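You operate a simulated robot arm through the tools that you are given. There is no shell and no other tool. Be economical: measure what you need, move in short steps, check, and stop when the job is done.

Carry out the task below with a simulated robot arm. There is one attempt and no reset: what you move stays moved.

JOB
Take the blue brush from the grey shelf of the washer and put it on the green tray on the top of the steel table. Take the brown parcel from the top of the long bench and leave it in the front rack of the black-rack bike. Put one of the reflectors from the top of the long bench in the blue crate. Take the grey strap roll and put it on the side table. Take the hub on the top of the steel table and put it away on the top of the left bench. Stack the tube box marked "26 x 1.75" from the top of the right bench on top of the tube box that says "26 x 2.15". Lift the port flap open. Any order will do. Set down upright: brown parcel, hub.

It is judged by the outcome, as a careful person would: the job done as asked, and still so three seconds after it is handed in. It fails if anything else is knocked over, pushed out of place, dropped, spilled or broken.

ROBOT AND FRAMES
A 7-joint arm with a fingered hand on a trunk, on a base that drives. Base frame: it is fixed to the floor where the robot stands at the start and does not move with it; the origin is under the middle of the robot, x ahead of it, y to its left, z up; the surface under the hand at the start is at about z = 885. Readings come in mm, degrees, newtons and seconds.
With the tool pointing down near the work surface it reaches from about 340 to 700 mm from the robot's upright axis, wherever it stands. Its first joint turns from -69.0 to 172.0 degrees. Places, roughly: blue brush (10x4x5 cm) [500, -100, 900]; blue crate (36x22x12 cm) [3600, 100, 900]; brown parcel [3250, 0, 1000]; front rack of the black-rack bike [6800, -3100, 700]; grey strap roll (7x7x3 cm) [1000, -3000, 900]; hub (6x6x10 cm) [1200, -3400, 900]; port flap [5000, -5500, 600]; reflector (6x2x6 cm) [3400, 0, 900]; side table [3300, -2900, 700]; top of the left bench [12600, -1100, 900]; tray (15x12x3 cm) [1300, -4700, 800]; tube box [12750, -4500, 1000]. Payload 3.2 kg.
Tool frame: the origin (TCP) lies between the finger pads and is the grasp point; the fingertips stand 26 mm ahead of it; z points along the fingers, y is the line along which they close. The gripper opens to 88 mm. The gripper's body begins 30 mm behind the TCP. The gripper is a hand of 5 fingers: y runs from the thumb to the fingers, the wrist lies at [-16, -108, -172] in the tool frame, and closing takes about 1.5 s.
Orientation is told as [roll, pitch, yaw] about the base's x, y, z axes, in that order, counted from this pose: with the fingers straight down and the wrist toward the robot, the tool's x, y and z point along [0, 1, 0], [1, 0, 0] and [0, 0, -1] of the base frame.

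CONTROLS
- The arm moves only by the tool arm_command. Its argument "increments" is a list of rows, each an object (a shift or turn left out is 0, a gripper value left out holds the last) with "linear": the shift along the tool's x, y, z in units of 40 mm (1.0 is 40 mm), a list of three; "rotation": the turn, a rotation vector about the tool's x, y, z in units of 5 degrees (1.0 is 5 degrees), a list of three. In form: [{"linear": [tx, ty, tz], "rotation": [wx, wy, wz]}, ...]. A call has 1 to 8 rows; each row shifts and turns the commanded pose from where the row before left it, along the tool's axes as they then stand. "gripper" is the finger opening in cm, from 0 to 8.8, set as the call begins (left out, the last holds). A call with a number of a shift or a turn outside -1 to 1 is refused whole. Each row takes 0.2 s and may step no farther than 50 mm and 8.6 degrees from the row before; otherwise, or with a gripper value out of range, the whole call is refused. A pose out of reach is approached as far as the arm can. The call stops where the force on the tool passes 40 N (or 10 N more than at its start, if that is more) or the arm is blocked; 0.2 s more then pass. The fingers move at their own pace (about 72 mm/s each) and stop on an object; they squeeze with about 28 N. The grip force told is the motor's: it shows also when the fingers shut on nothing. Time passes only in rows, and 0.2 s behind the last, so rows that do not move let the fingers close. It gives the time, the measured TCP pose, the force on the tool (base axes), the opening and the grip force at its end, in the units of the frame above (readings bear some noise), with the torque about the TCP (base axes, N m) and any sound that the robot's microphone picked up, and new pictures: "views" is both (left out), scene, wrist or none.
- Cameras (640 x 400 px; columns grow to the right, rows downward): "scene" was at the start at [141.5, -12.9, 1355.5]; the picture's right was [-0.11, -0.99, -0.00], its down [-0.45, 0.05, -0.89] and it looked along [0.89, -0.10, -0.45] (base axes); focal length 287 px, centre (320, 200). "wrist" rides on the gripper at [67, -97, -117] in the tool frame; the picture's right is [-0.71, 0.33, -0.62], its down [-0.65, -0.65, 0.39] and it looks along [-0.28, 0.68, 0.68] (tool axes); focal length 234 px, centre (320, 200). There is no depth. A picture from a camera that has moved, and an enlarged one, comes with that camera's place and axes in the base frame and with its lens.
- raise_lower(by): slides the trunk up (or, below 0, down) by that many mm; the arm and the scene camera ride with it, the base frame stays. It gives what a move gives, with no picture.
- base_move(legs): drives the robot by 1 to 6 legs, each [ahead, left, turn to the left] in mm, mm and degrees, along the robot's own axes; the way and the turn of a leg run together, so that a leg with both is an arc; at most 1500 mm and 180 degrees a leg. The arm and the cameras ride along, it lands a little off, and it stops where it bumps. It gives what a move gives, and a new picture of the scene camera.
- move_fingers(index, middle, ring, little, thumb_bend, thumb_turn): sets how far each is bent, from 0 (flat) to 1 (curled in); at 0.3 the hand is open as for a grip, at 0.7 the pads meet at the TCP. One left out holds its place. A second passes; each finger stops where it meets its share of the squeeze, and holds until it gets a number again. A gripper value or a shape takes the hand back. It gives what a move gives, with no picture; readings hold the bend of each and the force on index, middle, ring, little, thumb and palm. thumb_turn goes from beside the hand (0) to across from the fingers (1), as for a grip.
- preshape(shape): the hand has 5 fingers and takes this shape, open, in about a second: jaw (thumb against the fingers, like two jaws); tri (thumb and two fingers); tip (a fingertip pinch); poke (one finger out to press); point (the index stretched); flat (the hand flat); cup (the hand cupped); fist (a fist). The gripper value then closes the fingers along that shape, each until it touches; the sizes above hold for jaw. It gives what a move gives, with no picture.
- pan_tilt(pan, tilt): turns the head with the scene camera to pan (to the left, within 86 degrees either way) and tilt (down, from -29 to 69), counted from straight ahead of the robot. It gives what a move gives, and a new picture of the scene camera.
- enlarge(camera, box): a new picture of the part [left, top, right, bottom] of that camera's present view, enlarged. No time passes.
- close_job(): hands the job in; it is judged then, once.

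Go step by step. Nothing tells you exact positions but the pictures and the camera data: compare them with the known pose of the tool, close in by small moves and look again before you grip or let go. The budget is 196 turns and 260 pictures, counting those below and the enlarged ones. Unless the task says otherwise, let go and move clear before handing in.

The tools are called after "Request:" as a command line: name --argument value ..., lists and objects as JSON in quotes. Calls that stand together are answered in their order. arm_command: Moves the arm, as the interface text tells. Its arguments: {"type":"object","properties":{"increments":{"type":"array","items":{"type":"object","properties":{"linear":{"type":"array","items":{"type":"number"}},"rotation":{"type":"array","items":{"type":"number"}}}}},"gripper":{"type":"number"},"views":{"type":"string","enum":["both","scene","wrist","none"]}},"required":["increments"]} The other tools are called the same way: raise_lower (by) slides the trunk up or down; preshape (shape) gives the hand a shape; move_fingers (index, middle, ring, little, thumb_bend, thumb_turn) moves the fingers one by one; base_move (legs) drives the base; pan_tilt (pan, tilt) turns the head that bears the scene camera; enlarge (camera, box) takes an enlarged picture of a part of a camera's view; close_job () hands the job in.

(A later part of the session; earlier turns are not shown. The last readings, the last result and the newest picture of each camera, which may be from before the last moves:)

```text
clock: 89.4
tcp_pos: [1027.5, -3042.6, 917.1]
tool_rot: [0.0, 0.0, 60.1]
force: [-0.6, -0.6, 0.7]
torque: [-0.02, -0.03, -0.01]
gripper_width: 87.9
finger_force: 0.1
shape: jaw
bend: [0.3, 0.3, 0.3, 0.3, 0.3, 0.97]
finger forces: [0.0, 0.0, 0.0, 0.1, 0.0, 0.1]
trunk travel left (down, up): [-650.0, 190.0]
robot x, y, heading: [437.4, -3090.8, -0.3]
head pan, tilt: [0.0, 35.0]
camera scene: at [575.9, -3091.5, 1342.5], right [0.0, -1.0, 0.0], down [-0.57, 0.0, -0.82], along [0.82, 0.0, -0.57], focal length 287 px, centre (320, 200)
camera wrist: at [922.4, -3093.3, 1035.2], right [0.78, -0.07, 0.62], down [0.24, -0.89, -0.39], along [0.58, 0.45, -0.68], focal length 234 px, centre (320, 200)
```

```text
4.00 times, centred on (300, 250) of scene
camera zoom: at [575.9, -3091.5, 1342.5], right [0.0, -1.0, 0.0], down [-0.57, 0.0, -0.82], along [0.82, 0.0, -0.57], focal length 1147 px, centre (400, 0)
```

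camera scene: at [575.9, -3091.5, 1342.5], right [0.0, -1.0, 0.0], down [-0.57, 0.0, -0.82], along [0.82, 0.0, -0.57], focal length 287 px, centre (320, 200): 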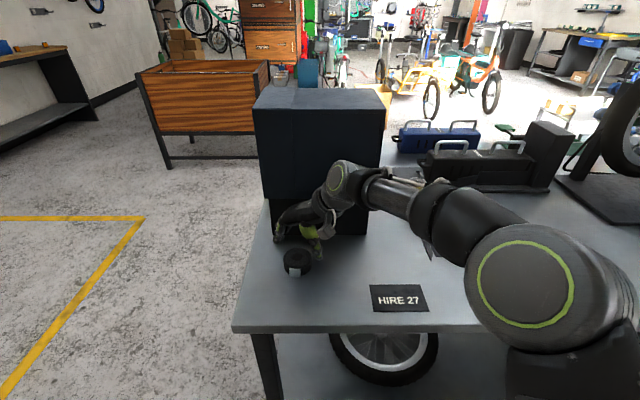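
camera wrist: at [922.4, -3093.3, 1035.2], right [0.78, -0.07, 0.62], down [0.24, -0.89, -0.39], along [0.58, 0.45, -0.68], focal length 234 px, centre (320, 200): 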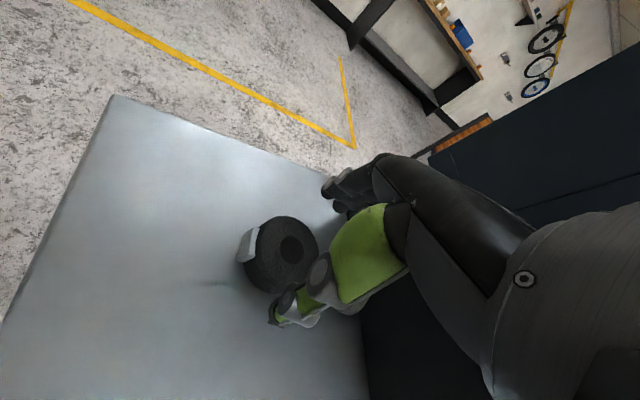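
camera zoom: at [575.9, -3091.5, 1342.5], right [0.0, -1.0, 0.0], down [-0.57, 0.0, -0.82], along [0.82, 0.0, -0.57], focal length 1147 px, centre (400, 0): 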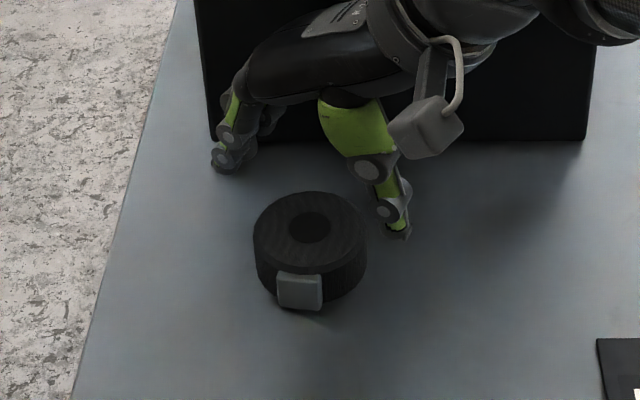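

The roll is centred under the hand; I lower and close.

Request:
arm_command --increments '[{"linear": [0, 0, 0.6]}, {"linear": [0, 0, 0.55]}, {}]' --views "wrist"

```text
clock: 90.2
tcp_pos: [1028.6, -3042.0, 872.3]
tool_rot: [-0.1, 0.0, 59.9]
force: [0.0, 0.8, 0.3]
torque: [0.0, 0.01, 0.01]
gripper_width: 87.5
finger_force: 0.1
shape: jaw
bend: [0.3, 0.3, 0.3, 0.3, 0.3, 0.97]
finger forces: [0.0, 0.1, 0.0, 0.0, 0.0, 0.1]
trunk travel left (down, up): [-650.0, 190.0]
robot x, y, heading: [439.8, -3087.9, -0.2]
head pan, tilt: [0.0, 35.0]
camera wrist: at [921.4, -3092.6, 989.8], right [0.78, -0.07, 0.62], down [0.24, -0.89, -0.39], along [0.58, 0.45, -0.68], focal length 234 px, centre (320, 200)
```

wrist: 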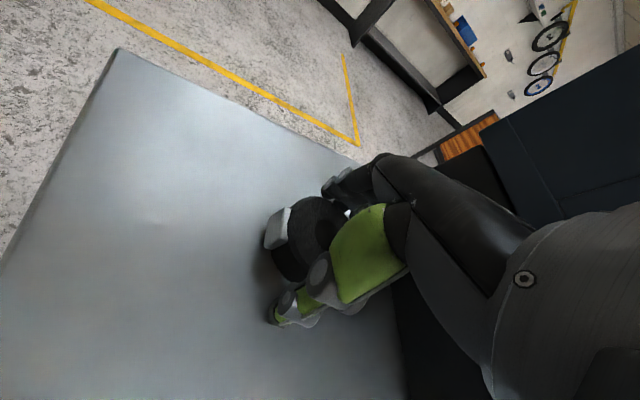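

Request:
arm_command --increments '[{"linear": [0, 0, 0.05]}, {}, {}, {}, {}, {}]' --gripper 4 --views "none"

Request:
arm_command --increments '[{"linear": [0, 0, -0.5]}, {"linear": [0, 0, -0.8]}, {"linear": [0, 0, -0.8]}, {"linear": [0, 0, -0.8]}, {"linear": [0, 0, -0.8]}]'

```text
clock: 91.6
tcp_pos: [1026.5, -3042.6, 870.7]
tool_rot: [0.0, 0.0, 60.0]
force: [-1.0, -0.2, 2.0]
torque: [-0.11, 0.08, -0.02]
gripper_width: 58.8
finger_force: 27.9
shape: jaw
bend: [0.41, 0.38, 0.73, 0.48, 0.07, 0.99]
finger forces: [17.3, 7.5, 0.1, 0.0, 24.5, 0.1]
trunk travel left (down, up): [-650.0, 190.0]
robot x, y, heading: [435.4, -3090.9, -0.1]
head pan, tilt: [0.0, 35.0]
```

```text
clock: 92.8
tcp_pos: [1028.4, -3042.9, 1018.3]
tool_rot: [0.1, 0.0, 60.1]
force: [-0.2, 0.1, -0.6]
torque: [0.02, 0.02, -0.01]
gripper_width: 58.7
finger_force: 27.6
shape: jaw
bend: [0.41, 0.38, 0.73, 0.48, 0.07, 0.99]
finger forces: [17.0, 8.2, 0.0, 0.0, 24.6, 0.0]
trunk travel left (down, up): [-650.0, 190.0]
robot x, y, heading: [438.6, -3090.1, -0.3]
head pan, tilt: [0.0, 35.0]
camera scene: at [575.7, -3091.3, 1342.5], right [0.0, -1.0, 0.0], down [-0.57, 0.0, -0.82], along [0.82, 0.0, -0.57], focal length 287 px, centre (320, 200)
camera wrist: at [921.1, -3093.8, 1136.6], right [0.78, -0.07, 0.62], down [0.24, -0.89, -0.39], along [0.58, 0.45, -0.68], focal length 234 px, centre (320, 200)
```

scene: 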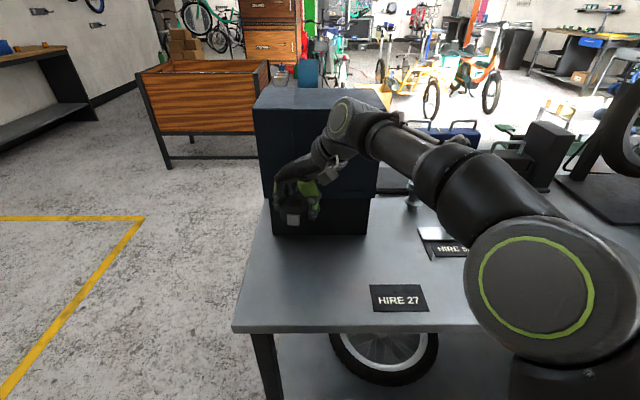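
wrist: 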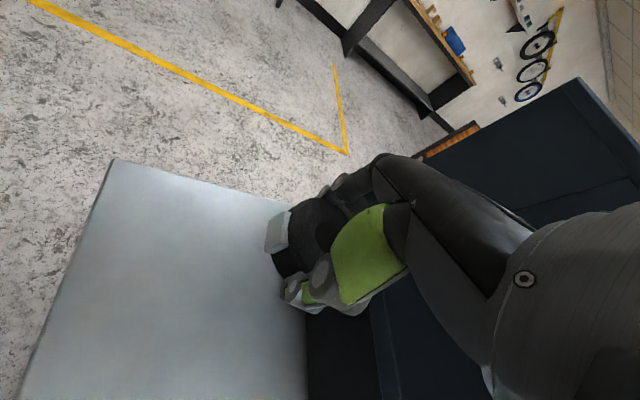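

The strap roll is held. I drive around the table's end toward the side table near (3300, -2900).

Request:
base_move --legs '[[-220, 0, 0], [0, 900, 0], [1450, 0, 0], [550, 0, 0]]'

Request:
pan_tilt --pan -45 --tilt 25

```text
clock: 108.4
tcp_pos: [2816.8, -2118.0, 1018.8]
tool_rot: [0.1, -0.1, 60.6]
force: [0.7, -0.1, -1.1]
torque: [0.0, 0.01, -0.03]
gripper_width: 58.4
finger_force: 27.5
shape: jaw
bend: [0.41, 0.38, 0.73, 0.48, 0.07, 0.99]
finger forces: [17.0, 8.2, 0.0, 0.0, 24.5, 0.0]
trunk travel left (down, up): [-650.0, 190.0]
robot x, y, heading: [2223.7, -2171.7, 0.4]
head pan, tilt: [0.0, 35.0]
camera scene: at [2364.6, -2172.3, 1342.4], right [0.01, -1.0, 0.0], down [-0.57, 0.0, -0.82], along [0.82, 0.01, -0.57], focal length 287 px, centre (320, 200)
```

scene: 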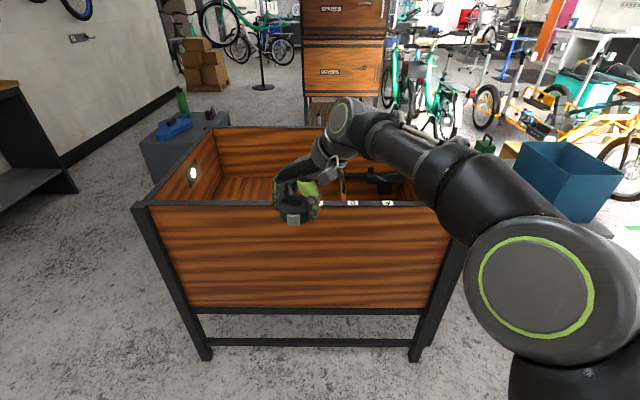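

```text
clock: 109.5
tcp_pos: [2815.1, -2118.6, 1018.8]
tool_rot: [0.0, 0.1, 60.6]
force: [-0.7, -0.4, -1.6]
torque: [-0.02, 0.02, 0.02]
gripper_width: 58.6
finger_force: 27.8
shape: jaw
bend: [0.41, 0.38, 0.73, 0.48, 0.07, 0.99]
finger forces: [16.9, 8.3, 0.1, 0.0, 24.5, 0.1]
trunk travel left (down, up): [-650.0, 190.0]
robot x, y, heading: [2227.7, -2170.2, 0.5]
head pan, tilt: [-45.0, 25.0]
camera scene: at [2341.9, -2237.6, 1358.2], right [-0.7, -0.71, 0.0], down [-0.3, 0.3, -0.91], along [0.65, -0.64, -0.42], focal length 287 px, centre (320, 200)
```

scene: 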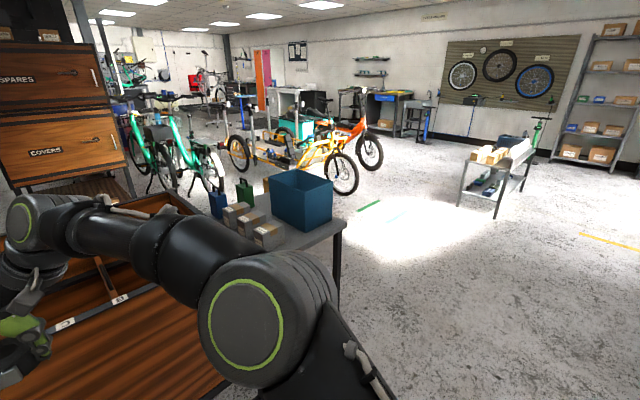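

The side table stands right of the wooden planter, with boxes and a teal bin on it. I move in front of it to find free space.

Request:
base_move --legs '[[0, -720, 0]]'

Request:
pan_tilt --pan 0 --tilt 32

```text
clock: 113.5
tcp_pos: [2818.6, -2846.5, 1017.8]
tool_rot: [0.0, 0.0, 60.3]
force: [0.0, 0.0, -1.0]
torque: [0.04, 0.01, 0.01]
gripper_width: 58.9
finger_force: 28.3
shape: jaw
bend: [0.41, 0.38, 0.73, 0.48, 0.07, 0.99]
finger forces: [16.9, 8.2, 0.1, 0.0, 24.5, 0.0]
trunk travel left (down, up): [-650.0, 190.0]
robot x, y, heading: [2226.8, -2897.1, -0.0]
head pan, tilt: [-45.0, 25.0]
camera scene: at [2344.4, -2963.1, 1358.2], right [-0.71, -0.71, 0.0], down [-0.3, 0.3, -0.91], along [0.64, -0.64, -0.42], focal length 287 px, centre (320, 200)
```

scene: 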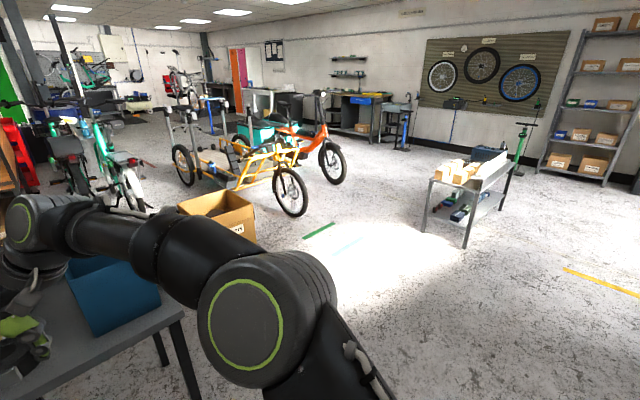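

```text
clock: 114.6
tcp_pos: [2819.3, -2846.3, 1017.9]
tool_rot: [0.1, 0.0, 60.3]
force: [0.7, 0.1, -1.1]
torque: [-0.01, -0.05, 0.02]
gripper_width: 58.4
finger_force: 28.1
shape: jaw
bend: [0.41, 0.38, 0.73, 0.48, 0.07, 0.99]
finger forces: [17.0, 8.2, 0.0, 0.0, 24.4, 0.0]
trunk travel left (down, up): [-650.0, 190.0]
robot x, y, heading: [2229.7, -2894.7, 0.2]
head pan, tilt: [0.0, 32.0]
camera scene: at [2368.7, -2897.7, 1347.1], right [0.0, -1.0, 0.0], down [-0.53, 0.0, -0.85], along [0.85, 0.0, -0.53], focal length 287 px, centre (320, 200)
```

scene: 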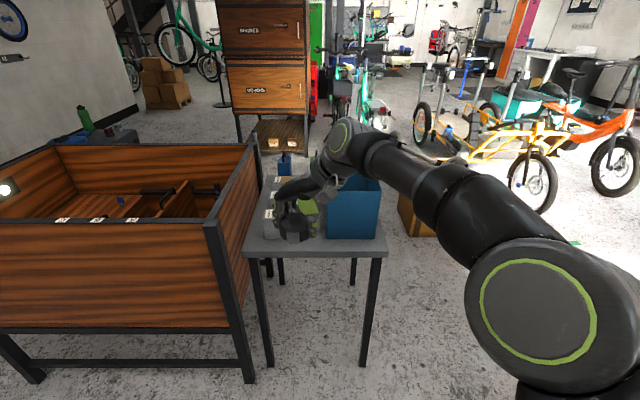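

Request:
arm_command --increments '[{"linear": [0.3, -0.5, -0.9]}, {"linear": [0.3, -0.5, -0.9]}, {"linear": [0.3, -0.5, -0.9]}, {"linear": [0.3, -0.5, -0.9]}, {"linear": [0.3, -0.5, -0.9]}]'

Request:
enlarge --camera "scene" --box '[230, 130, 410, 270]'

```text
clock: 115.8
tcp_pos: [2715.1, -2903.6, 1201.0]
tool_rot: [0.0, -0.1, 60.3]
force: [-0.9, 0.0, -0.3]
torque: [-0.03, -0.01, -0.02]
gripper_width: 58.5
finger_force: 28.3
shape: jaw
bend: [0.41, 0.38, 0.73, 0.48, 0.07, 0.99]
finger forces: [16.9, 8.1, 0.0, 0.1, 24.4, 0.1]
trunk travel left (down, up): [-650.0, 190.0]
robot x, y, heading: [2230.3, -2897.9, -0.2]
head pan, tilt: [0.0, 32.0]
camera scene: at [2367.3, -2897.8, 1347.2], right [0.0, -1.0, 0.0], down [-0.53, 0.0, -0.85], along [0.85, 0.0, -0.53], focal length 287 px, centre (320, 200)
camera wrist: at [2609.7, -2955.5, 1318.5], right [0.78, -0.06, 0.62], down [0.24, -0.89, -0.39], along [0.58, 0.45, -0.68], focal length 234 px, centre (320, 200)
```

scene: 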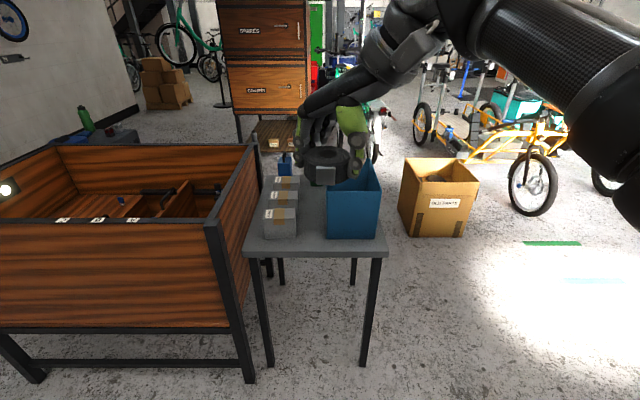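
wrist: 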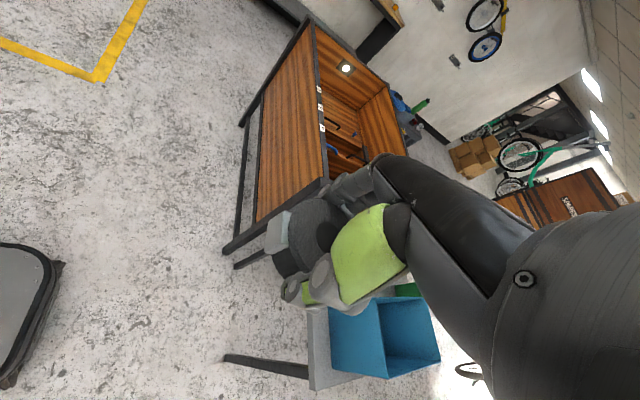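

```text
2.86 times, centred on (320, 200) of scene
camera zoom: at [2367.3, -2897.8, 1347.2], right [0.0, -1.0, 0.0], down [-0.53, 0.0, -0.85], along [0.85, 0.0, -0.53], focal length 819 px, centre (320, 200)
```

zoom: 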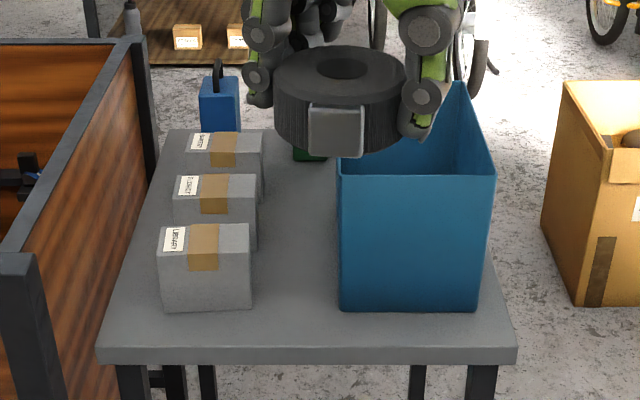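

The side table (z about 717, front edge x about 3065) has a free lane about 108 mm wide between the grey boxes and the teal bin, centred near y -2870. I drive up, lower the trunk and turn the hand to 35° so that it fits the lane.

Request:
base_move --legs '[[290, 0, 0]]'

Request:
arm_command --increments '[{"rotation": [0, 0, 1]}, {"rotation": [0, 0, 1]}, {"rotation": [0, 0, 1]}, {"rotation": [0, 0, 1]}, {"rotation": [0, 0, 1]}]' --views "none"

Request:
enlarge --camera "scene" --box '[200, 160, 440, 400]'

```text
clock: 117.8
tcp_pos: [3013.5, -2900.1, 1198.9]
tool_rot: [0.1, -0.1, 60.5]
force: [0.1, -0.3, -0.8]
torque: [0.01, -0.01, 0.01]
gripper_width: 58.7
finger_force: 27.8
shape: jaw
bend: [0.41, 0.38, 0.73, 0.48, 0.07, 0.99]
finger forces: [16.9, 8.0, 0.0, 0.0, 24.5, 0.1]
trunk travel left (down, up): [-650.0, 190.0]
robot x, y, heading: [2524.4, -2898.7, 0.3]
head pan, tilt: [0.0, 32.0]
camera scene: at [2664.7, -2895.9, 1347.1], right [0.01, -1.0, 0.0], down [-0.53, 0.0, -0.85], along [0.85, 0.0, -0.53], focal length 287 px, centre (320, 200)
```

scene: 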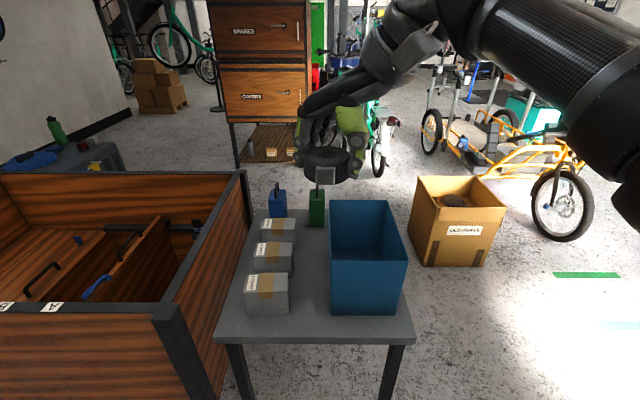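

```text
clock: 119.0
tcp_pos: [3013.8, -2900.0, 1199.9]
tool_rot: [0.0, 0.0, 35.5]
force: [-0.2, 0.1, -1.4]
torque: [0.0, -0.02, -0.03]
gripper_width: 58.2
finger_force: 27.8
shape: jaw
bend: [0.41, 0.38, 0.73, 0.48, 0.07, 0.99]
finger forces: [16.9, 8.2, 0.0, 0.1, 24.3, 0.0]
trunk travel left (down, up): [-650.0, 190.0]
robot x, y, heading: [2522.6, -2895.6, 0.3]
head pan, tilt: [0.0, 32.0]
```

```text
1.67 times, centred on (320, 280) of scene
camera zoom: at [2663.9, -2895.6, 1347.1], right [0.01, -1.0, 0.0], down [-0.53, 0.0, -0.85], along [0.85, 0.0, -0.53], focal length 478 px, centre (320, 67)
```

zoom: 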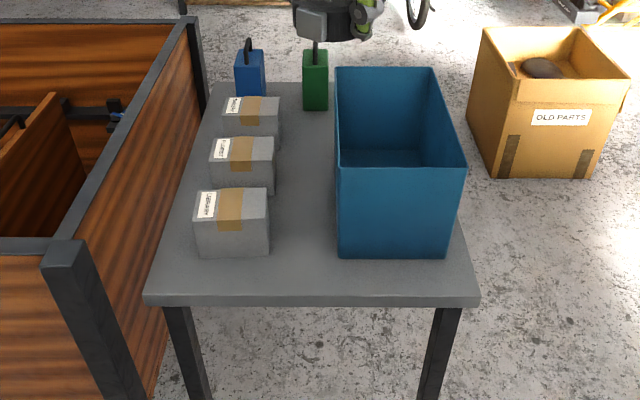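

The second view confirms: table z about 724, lane from y -2820 to -2926. I lower the trunk and place the hand over the lane.

Request:
raise_lower --by -150

Request:
arm_command --increments '[{"linear": [-0.23, 0.61, 0.3]}, {"linear": [-0.23, 0.61, 0.3]}, {"linear": [-0.23, 0.61, 0.3]}, {"linear": [-0.23, 0.61, 0.3]}, {"linear": [0, 0, 0.9]}, {"linear": [0, 0, 0.9]}, {}]'

```text
clock: 120.8
tcp_pos: [3013.3, -2900.3, 1050.1]
tool_rot: [0.0, 0.0, 35.7]
force: [-0.1, -0.1, -1.1]
torque: [0.04, 0.0, -0.01]
gripper_width: 58.7
finger_force: 27.7
shape: jaw
bend: [0.41, 0.38, 0.73, 0.48, 0.07, 0.99]
finger forces: [16.9, 8.1, 0.0, 0.0, 24.3, 0.0]
trunk travel left (down, up): [-500.0, 340.0]
robot x, y, heading: [2523.0, -2894.8, 0.1]
head pan, tilt: [0.0, 32.0]
```

```text
clock: 122.4
tcp_pos: [3114.2, -2874.2, 928.8]
tool_rot: [0.0, -0.1, 35.5]
force: [0.0, 0.9, -1.5]
torque: [-0.02, -0.01, 0.01]
gripper_width: 58.4
finger_force: 27.5
shape: jaw
bend: [0.41, 0.38, 0.73, 0.48, 0.07, 0.99]
finger forces: [16.9, 8.1, 0.0, 0.1, 24.3, 0.1]
trunk travel left (down, up): [-500.0, 340.0]
robot x, y, heading: [2521.3, -2891.8, 0.4]
head pan, tilt: [0.0, 32.0]
camera scene: at [2664.0, -2895.9, 1197.1], right [0.01, -1.0, 0.0], down [-0.53, 0.0, -0.85], along [0.85, 0.0, -0.53], focal length 287 px, centre (320, 200)
camera wrist: at [2996.1, -2876.2, 1046.6], right [0.68, -0.38, 0.62], down [-0.15, -0.91, -0.39], along [0.72, 0.17, -0.68], focal length 234 px, centre (320, 200)
```

scene: 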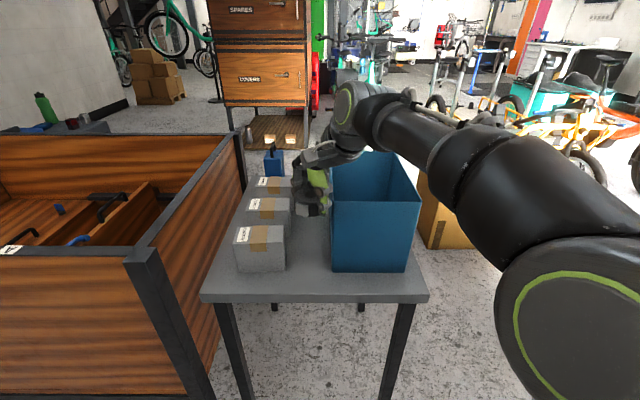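
wrist: 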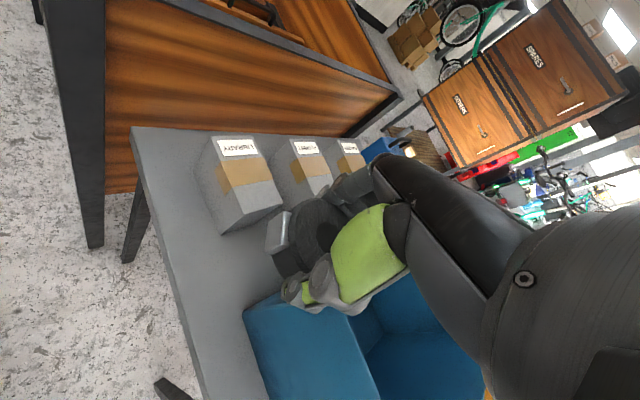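

The hand's little-finger side could come near the bin's front corner, so I shift a bit forward and left (to about 3097, -2862) before lowering, and check partway.

Request:
arm_command --increments '[{"linear": [0.49, -0.17, 0]}, {"linear": [0, 0, 0.8]}, {"linear": [0, 0, 0.8]}, {"linear": [0, 0, 0.6]}, {}]'

Request:
enlarge --camera "scene" --box '[200, 120, 440, 320]'

```text
clock: 123.6
tcp_pos: [3096.3, -2861.3, 841.2]
tool_rot: [0.0, -0.1, 35.7]
force: [-2.1, 1.7, -0.4]
torque: [-0.18, -0.12, 0.0]
gripper_width: 58.4
finger_force: 28.1
shape: jaw
bend: [0.42, 0.38, 0.73, 0.48, 0.07, 0.99]
finger forces: [16.9, 8.1, 0.0, 0.1, 24.2, 2.0]
trunk travel left (down, up): [-500.0, 340.0]
robot x, y, heading: [2527.4, -2895.1, 0.3]
head pan, tilt: [0.0, 32.0]
camera scene: at [2664.0, -2895.7, 1197.1], right [0.01, -1.0, 0.0], down [-0.53, 0.0, -0.85], along [0.85, 0.0, -0.53], focal length 287 px, centre (320, 200)
camera wrist: at [2978.9, -2864.5, 959.9], right [0.68, -0.38, 0.62], down [-0.15, -0.91, -0.39], along [0.72, 0.17, -0.68], focal length 234 px, centre (320, 200)
```

scene: 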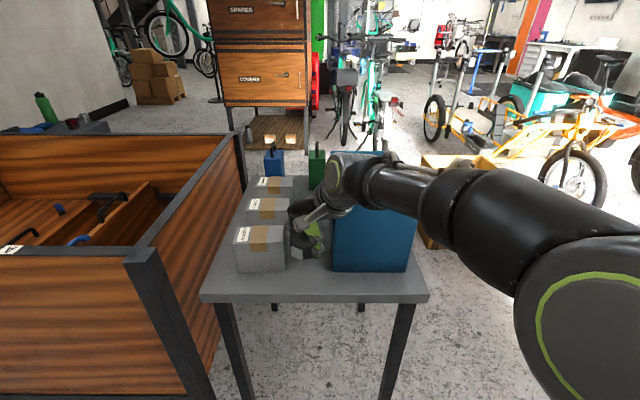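
wrist: 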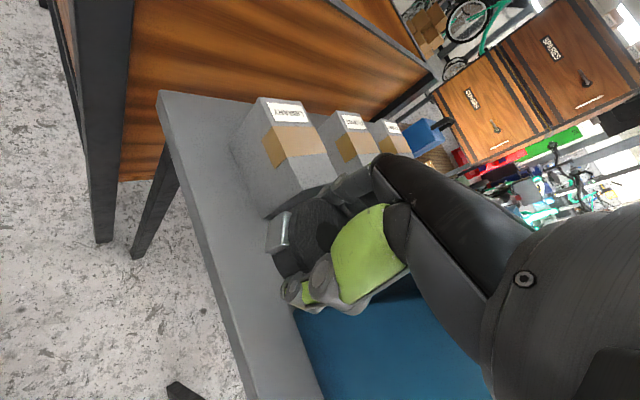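

```text
2.00 times, centred on (320, 220) of scene
camera zoom: at [2664.0, -2895.7, 1197.1], right [0.01, -1.0, 0.0], down [-0.53, 0.0, -0.85], along [0.85, 0.0, -0.53], focal length 574 px, centre (320, 160)
```

zoom: 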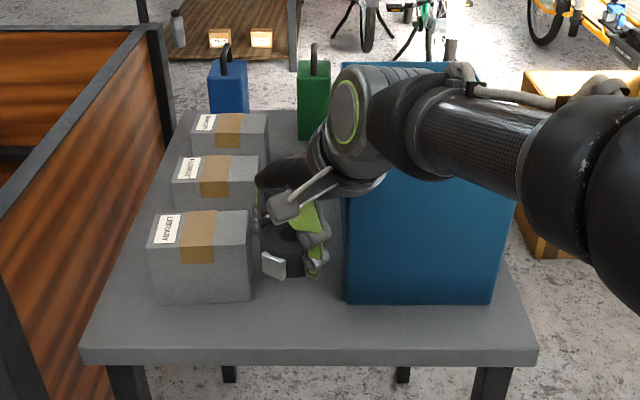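

A light palm contact with the bin shows (about 2 N). I back up a little and lean the hand 10° away from the bin before going on down.

Request:
arm_command --increments '[{"linear": [0.1, -0.1, -0.6]}, {"rotation": [0, -1, 0]}, {"rotation": [0, -1, 0]}, {}]' --views "none"

Request:
arm_command --increments '[{"linear": [-0.12, 0, 0.7]}, {"linear": [-0.12, 0, 0.7]}, {"linear": [-0.08, 0, 0.5]}, {}]'

Request:
enlarge --camera "scene" --box '[200, 120, 440, 320]'

```text
clock: 124.6
tcp_pos: [3091.4, -2860.8, 866.6]
tool_rot: [-9.9, 0.0, 35.5]
force: [-0.4, -0.4, -0.3]
torque: [0.01, 0.02, 0.02]
gripper_width: 58.4
finger_force: 27.9
shape: jaw
bend: [0.42, 0.38, 0.73, 0.48, 0.07, 0.99]
finger forces: [16.8, 8.1, 0.1, 0.0, 24.1, 0.0]
trunk travel left (down, up): [-500.0, 340.0]
robot x, y, heading: [2522.0, -2893.2, 0.2]
head pan, tilt: [0.0, 32.0]
```

```text
clock: 125.6
tcp_pos: [3105.1, -2882.6, 791.5]
tool_rot: [-10.1, 0.0, 35.6]
force: [-0.4, 0.7, -1.1]
torque: [-0.07, -0.06, 0.0]
gripper_width: 58.4
finger_force: 28.3
shape: jaw
bend: [0.42, 0.38, 0.73, 0.48, 0.07, 0.99]
finger forces: [16.8, 8.1, 0.0, 0.0, 24.2, 1.1]
trunk travel left (down, up): [-500.0, 340.0]
robot x, y, heading: [2523.8, -2893.0, 0.4]
head pan, tilt: [0.0, 32.0]
camera scene: at [2664.1, -2895.6, 1197.1], right [0.01, -1.0, 0.0], down [-0.53, 0.0, -0.85], along [0.85, 0.0, -0.53], focal length 287 px, centre (320, 200)
camera wrist: at [2976.8, -2868.9, 896.3], right [0.61, -0.29, 0.74], down [-0.12, -0.96, -0.27], along [0.78, 0.08, -0.62], focal length 234 px, centre (320, 200)
```

scene: 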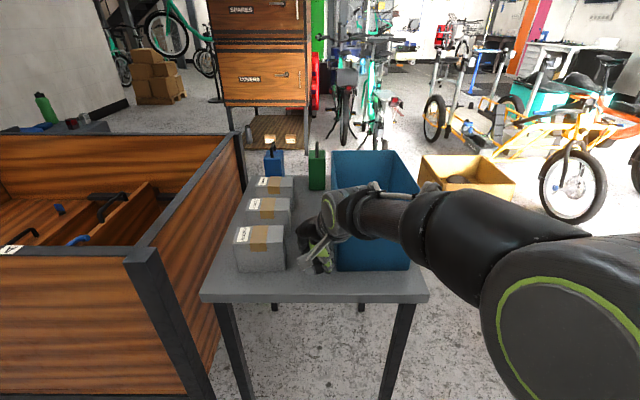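
wrist: 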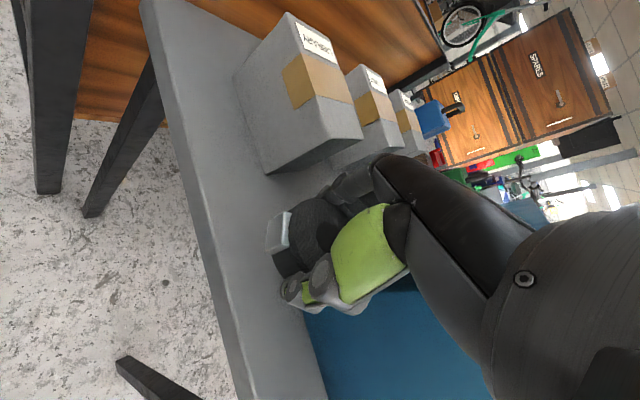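

```text
2.00 times, centred on (320, 220) of scene
camera zoom: at [2664.1, -2895.6, 1197.1], right [0.01, -1.0, 0.0], down [-0.53, 0.0, -0.85], along [0.85, 0.0, -0.53], focal length 574 px, centre (320, 160)
```

zoom: 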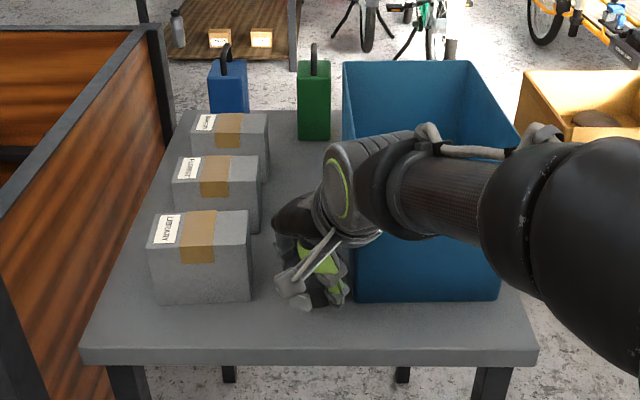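

The compensation went the wrong way and the bin got nudged about 1 cm. I back off toward the boxes at once, and then go straight down.

Request:
arm_command --increments '[{"linear": [0.55, 0, 0]}, {}]'

Request:
enlarge --camera "scene" --box '[200, 120, 440, 320]'

```text
clock: 126.2
tcp_pos: [3092.6, -2865.6, 787.8]
tool_rot: [-10.1, 0.0, 35.4]
force: [0.1, -0.1, -0.6]
torque: [0.01, 0.03, 0.01]
gripper_width: 58.0
finger_force: 28.0
shape: jaw
bend: [0.42, 0.38, 0.73, 0.48, 0.07, 0.99]
finger forces: [16.7, 8.2, 0.0, 0.1, 24.3, 0.0]
trunk travel left (down, up): [-500.0, 340.0]
robot x, y, heading: [2524.1, -2897.7, 0.1]
head pan, tilt: [0.0, 32.0]
camera scene: at [2664.5, -2896.2, 1197.1], right [0.01, -1.0, 0.0], down [-0.53, 0.0, -0.85], along [0.85, 0.0, -0.53], focal length 287 px, centre (320, 200)
camera wrist: at [2964.1, -2851.8, 892.2], right [0.61, -0.29, 0.74], down [-0.12, -0.96, -0.27], along [0.78, 0.08, -0.62], focal length 234 px, centre (320, 200)
```

scene: 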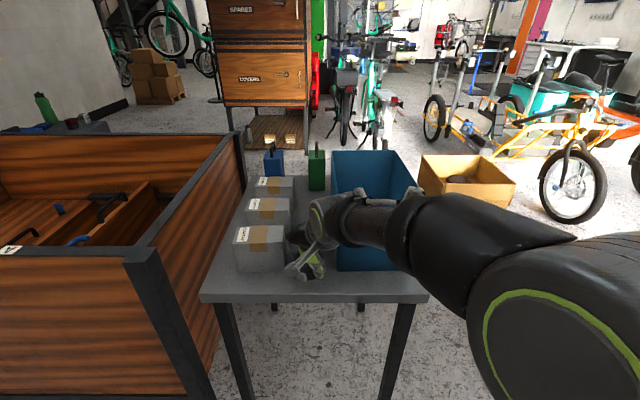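
wrist: 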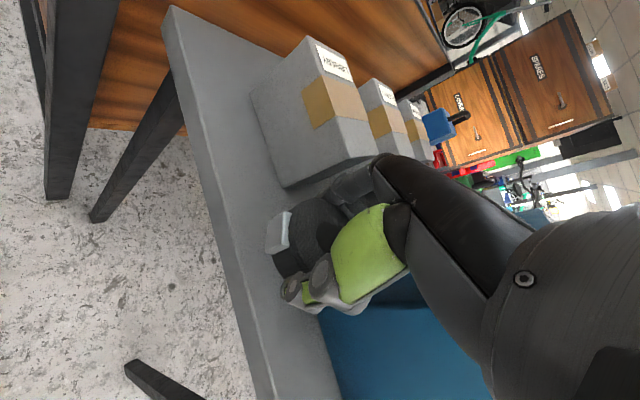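

```text
2.00 times, centred on (320, 220) of scene
camera zoom: at [2664.5, -2896.2, 1197.1], right [0.01, -1.0, 0.0], down [-0.53, 0.0, -0.85], along [0.85, 0.0, -0.53], focal length 574 px, centre (320, 160)
```

zoom: 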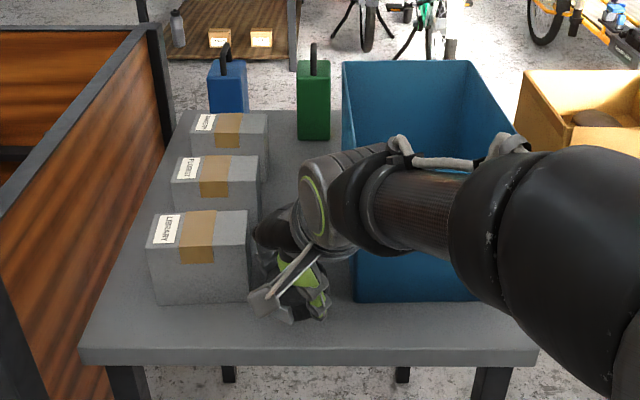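

Request:
arm_command --increments '[{"linear": [0.09, 0, 0.49]}, {"linear": [0.02, 0, 0.12]}, {}]'

```text
clock: 127.0
tcp_pos: [3095.3, -2864.5, 763.5]
tool_rot: [-10.0, 0.0, 35.7]
force: [-0.3, 0.5, -0.2]
torque: [0.01, -0.04, -0.03]
gripper_width: 58.7
finger_force: 28.4
shape: jaw
bend: [0.42, 0.38, 0.73, 0.48, 0.07, 0.99]
finger forces: [16.8, 8.3, 0.0, 0.0, 24.2, 0.0]
trunk travel left (down, up): [-500.0, 340.0]
robot x, y, heading: [2522.6, -2891.5, 0.3]
head pan, tilt: [0.0, 32.0]
camera scene: at [2664.4, -2895.9, 1197.1], right [0.01, -1.0, 0.0], down [-0.53, 0.0, -0.85], along [0.85, 0.0, -0.53], focal length 287 px, centre (320, 200)
camera wrist: at [2964.8, -2850.5, 868.5], right [0.61, -0.29, 0.74], down [-0.12, -0.96, -0.27], along [0.78, 0.08, -0.62], focal length 234 px, centre (320, 200)
```

scene: 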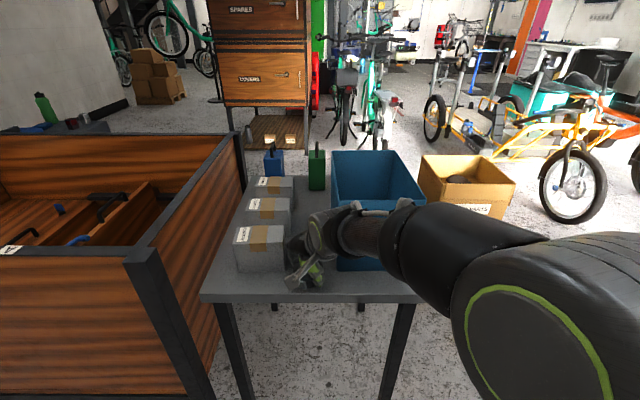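
wrist: 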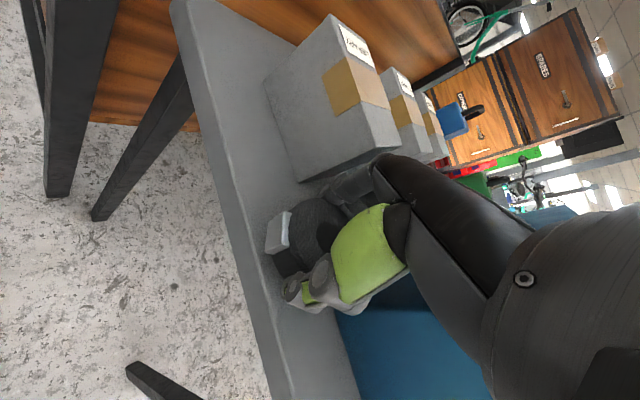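

Request:
arm_command --increments '[{"linear": [0.017, 0, 0.1]}, {}]' --views "none"

Request:
arm_command --increments '[{"linear": [0.017, 0, 0.1]}, {}]' --views "none"

Request:
arm_command --increments '[{"linear": [0.013, 0, 0.07]}, {}]' --views "wrist"

```text
clock: 127.6
tcp_pos: [3094.1, -2864.1, 759.3]
tool_rot: [-10.0, 0.0, 35.5]
force: [-0.5, 0.8, -1.5]
torque: [0.01, -0.02, -0.02]
gripper_width: 58.5
finger_force: 28.5
shape: jaw
bend: [0.42, 0.38, 0.73, 0.48, 0.07, 0.99]
finger forces: [16.7, 8.1, 0.0, 0.1, 24.2, 0.0]
trunk travel left (down, up): [-500.0, 340.0]
robot x, y, heading: [2521.6, -2892.8, 0.4]
head pan, tilt: [0.0, 32.0]
```

```text
clock: 128.2
tcp_pos: [3093.4, -2863.9, 756.4]
tool_rot: [-10.0, 0.1, 35.4]
force: [-0.3, -0.6, -1.4]
torque: [-0.02, -0.01, 0.02]
gripper_width: 58.2
finger_force: 28.2
shape: jaw
bend: [0.42, 0.38, 0.73, 0.48, 0.07, 0.99]
finger forces: [16.8, 8.2, 0.1, 0.0, 24.2, 0.1]
trunk travel left (down, up): [-500.0, 340.0]
robot x, y, heading: [2524.4, -2893.7, 0.0]
head pan, tilt: [0.0, 32.0]
```

```text
clock: 128.8
tcp_pos: [3094.0, -2863.5, 753.8]
tool_rot: [-10.0, -0.1, 35.6]
force: [1.3, -0.6, 3.4]
torque: [0.13, 0.0, -0.06]
gripper_width: 58.2
finger_force: 28.5
shape: jaw
bend: [0.41, 0.38, 0.73, 0.48, 0.07, 1.0]
finger forces: [17.3, 8.5, 0.1, 0.0, 24.0, 0.0]
trunk travel left (down, up): [-500.0, 340.0]
robot x, y, heading: [2519.6, -2892.3, 0.5]
head pan, tilt: [0.0, 32.0]
camera wrist: at [2964.6, -2850.7, 858.3], right [0.61, -0.29, 0.74], down [-0.12, -0.95, -0.27], along [0.78, 0.08, -0.62], focal length 234 px, centre (320, 200)
```

wrist: 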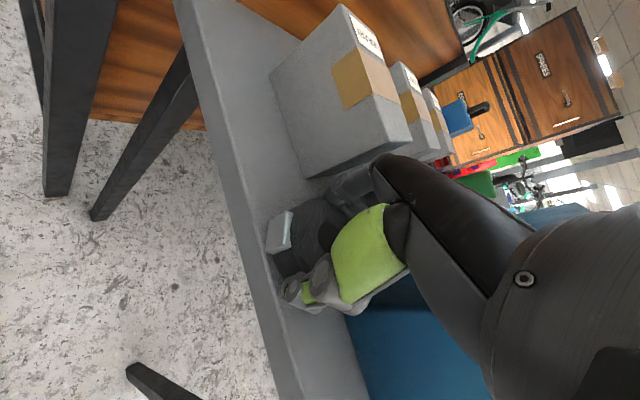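

Roll is touching the table; I open slightly and lift straight up.

Request:
arm_command --increments '[{}, {}, {}]' --gripper 7 --views "none"

Request:
arm_command --increments '[{"linear": [-0.05, 0, -0.3]}, {"linear": [-0.08, 0, -0.5]}, {"linear": [-0.12, 0, -0.7]}, {"linear": [-0.14, 0, -0.9]}]'

```text
clock: 129.6
tcp_pos: [3093.8, -2864.6, 753.7]
tool_rot: [-10.0, -0.1, 35.5]
force: [-0.1, 0.4, 0.0]
torque: [0.01, -0.01, 0.0]
gripper_width: 69.5
finger_force: 0.1
shape: jaw
bend: [0.38, 0.33, 0.27, 0.37, 0.08, 0.98]
finger forces: [0.0, 0.0, 0.0, 0.0, 0.1, 0.0]
trunk travel left (down, up): [-500.0, 340.0]
robot x, y, heading: [2523.4, -2896.4, 0.0]
head pan, tilt: [0.0, 32.0]
```

```text
clock: 130.6
tcp_pos: [3092.4, -2862.3, 850.6]
tool_rot: [-10.0, 0.0, 35.6]
force: [0.3, 0.4, 0.1]
torque: [0.0, 0.01, 0.0]
gripper_width: 69.7
finger_force: 0.0
shape: jaw
bend: [0.38, 0.33, 0.27, 0.37, 0.08, 0.98]
finger forces: [0.0, 0.0, 0.2, 0.0, 0.0, 0.0]
trunk travel left (down, up): [-500.0, 340.0]
robot x, y, heading: [2519.4, -2893.5, 0.2]
head pan, tilt: [0.0, 32.0]
camera scene: at [2663.7, -2896.0, 1197.2], right [0.01, -1.0, 0.0], down [-0.53, 0.0, -0.85], along [0.85, 0.0, -0.53], focal length 287 px, centre (320, 200)
camera wrist: at [2962.9, -2849.7, 954.5], right [0.61, -0.29, 0.74], down [-0.12, -0.96, -0.27], along [0.78, 0.08, -0.62], focal length 234 px, centre (320, 200)
```

scene: 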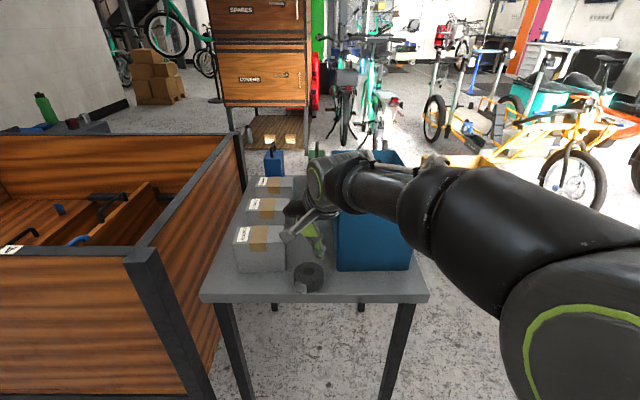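
wrist: 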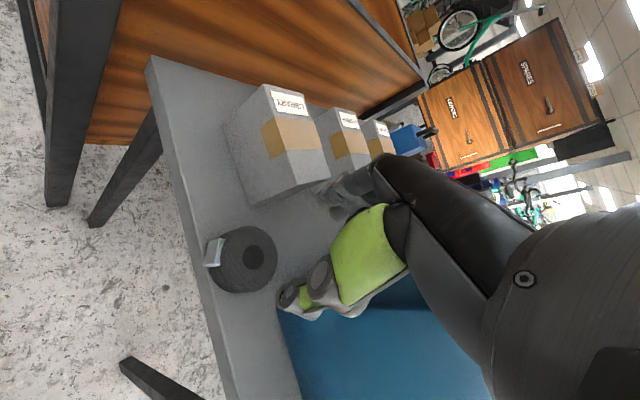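

The roll lies flat on the side table. I lift clear and check the bin.

Request:
arm_command --increments '[{"linear": [-0.17, 0, -0.95]}, {"linear": [-0.17, 0, -0.95]}, {"linear": [-0.17, 0, -0.95]}, {"linear": [-0.17, -0.3, -0.95], "rotation": [0, 1, 0]}, {"linear": [0, -0.5, -0.9], "rotation": [0, 1, 0]}, {"linear": [0, -0.8, -0.8]}, {"linear": [0, -0.8, -0.8]}]' --gripper 8.8 --views "none"

Request:
raise_lower --by 150

Request:
enlarge --camera "scene" --box '[200, 160, 440, 400]'

```text
clock: 132.2
tcp_pos: [3014.0, -2917.3, 1105.4]
tool_rot: [0.0, -0.1, 35.7]
force: [-0.8, 0.8, 1.1]
torque: [0.04, -0.03, -0.01]
gripper_width: 87.9
finger_force: 0.0
shape: jaw
bend: [0.3, 0.3, 0.3, 0.3, 0.3, 0.97]
finger forces: [0.0, 0.0, 0.0, 0.0, 0.1, 0.0]
trunk travel left (down, up): [-500.0, 340.0]
robot x, y, heading: [2523.6, -2896.0, 0.4]
head pan, tilt: [0.0, 32.0]
```

```text
clock: 133.9
tcp_pos: [3015.4, -2915.9, 1254.5]
tool_rot: [0.1, 0.0, 35.6]
force: [-0.4, 0.2, 0.7]
torque: [0.02, 0.01, 0.01]
gripper_width: 88.0
finger_force: 0.0
shape: jaw
bend: [0.3, 0.3, 0.3, 0.3, 0.3, 0.97]
finger forces: [0.0, 0.0, 0.0, 0.0, 0.1, 0.0]
trunk travel left (down, up): [-650.0, 190.0]
robot x, y, heading: [2523.1, -2893.1, 0.2]
head pan, tilt: [0.0, 32.0]
```

```text
1.67 times, centred on (320, 280) of scene
camera zoom: at [2664.2, -2896.0, 1347.1], right [0.01, -1.0, 0.0], down [-0.53, 0.0, -0.85], along [0.85, 0.0, -0.53], focal length 478 px, centre (320, 67)
```

zoom: 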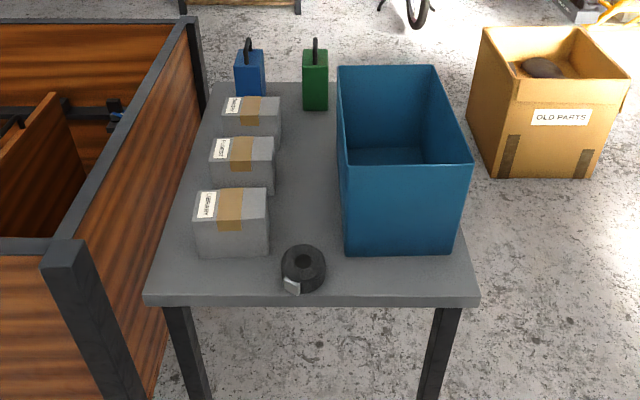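

The roll sits safely; the bin moved only about a centimetre. Next I go to the long bench for the reflector and the parcel.

Request:
base_move --legs '[[-280, 0, 0], [0, 1450, 0], [0, 550, 0], [750, 0, 0], [0, 0, 60]]'

```text
clock: 151.8
tcp_pos: [3245.0, -478.3, 1253.8]
tool_rot: [0.0, 0.0, 95.6]
force: [-1.0, 0.5, 0.2]
torque: [0.01, 0.01, 0.01]
gripper_width: 87.8
finger_force: 0.1
shape: jaw
bend: [0.3, 0.3, 0.3, 0.3, 0.3, 0.97]
finger forces: [0.0, 0.1, 0.1, 0.0, 0.1, 0.1]
trunk travel left (down, up): [-650.0, 190.0]
robot x, y, heading: [2981.1, -893.2, 60.2]
head pan, tilt: [0.0, 32.0]
camera scene: at [3049.2, -773.4, 1347.1], right [0.87, -0.5, 0.0], down [-0.26, -0.46, -0.85], along [0.42, 0.74, -0.53], focal length 287 px, centre (320, 200)
```

scene: 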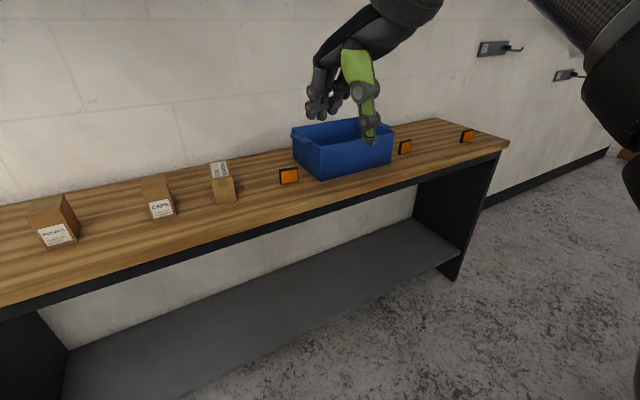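

Request:
enlarge --camera "scene" --box '[20, 130, 260, 260]'

Request:
enlarge --camera "scene" --box '[200, 110, 420, 220]'

```text
2.67 times, centred on (140, 195) of scene
camera zoom: at [3049.2, -773.4, 1347.1], right [0.87, -0.5, 0.0], down [-0.26, -0.46, -0.85], along [0.42, 0.74, -0.53], focal length 765 px, centre (800, 213)
```

zoom: 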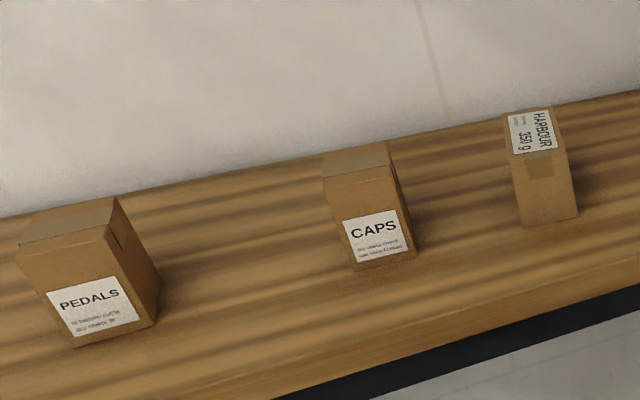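

```text
2.91 times, centred on (310, 165) of scene
camera zoom: at [3049.2, -773.4, 1347.1], right [0.87, -0.5, 0.0], down [-0.26, -0.46, -0.85], along [0.42, 0.74, -0.53], focal length 834 px, centre (349, 302)
```

zoom: 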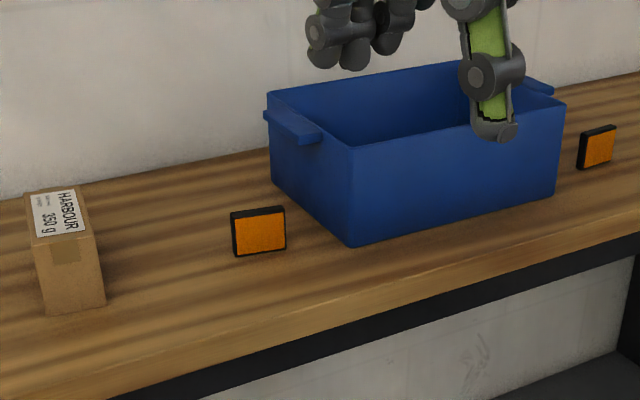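

The parcel is the "HARBOUR 350 g" box; the left reflector stands at about (3377, 18) just left of the crate. I position the robot facing the bench.

Request:
base_move --legs '[[0, 0, 30], [320, -470, 0]]'

Request:
enlarge --camera "scene" --box '[140, 200, 460, 400]'

```text
clock: 156.5
tcp_pos: [3470.0, -74.1, 1254.0]
tool_rot: [0.0, 0.0, 125.6]
force: [-0.1, 0.2, 0.3]
torque: [-0.02, 0.02, 0.03]
gripper_width: 87.8
finger_force: 0.1
shape: jaw
bend: [0.3, 0.3, 0.3, 0.3, 0.3, 0.97]
finger forces: [0.0, 0.0, 0.0, 0.1, 0.1, 0.0]
trunk travel left (down, up): [-650.0, 190.0]
robot x, y, heading: [3451.6, -562.5, 90.3]
head pan, tilt: [0.0, 32.0]
camera scene: at [3449.1, -427.3, 1347.1], right [1.0, 0.01, 0.0], down [0.0, -0.53, -0.85], along [-0.01, 0.85, -0.53], focal length 287 px, centre (320, 200)
```

scene: 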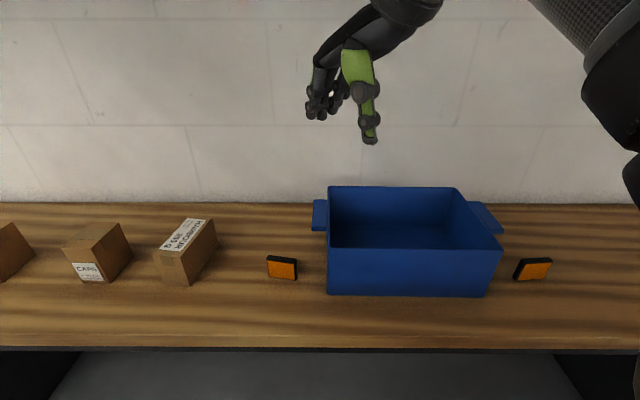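

```text
2.00 times, centred on (300, 300) of scene
camera zoom: at [3449.1, -427.3, 1347.1], right [1.0, 0.01, 0.0], down [0.0, -0.53, -0.85], along [-0.01, 0.85, -0.53], focal length 574 px, centre (360, 0)
```

zoom: 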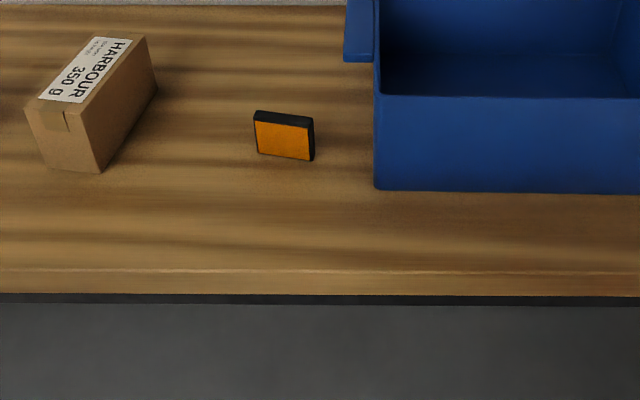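

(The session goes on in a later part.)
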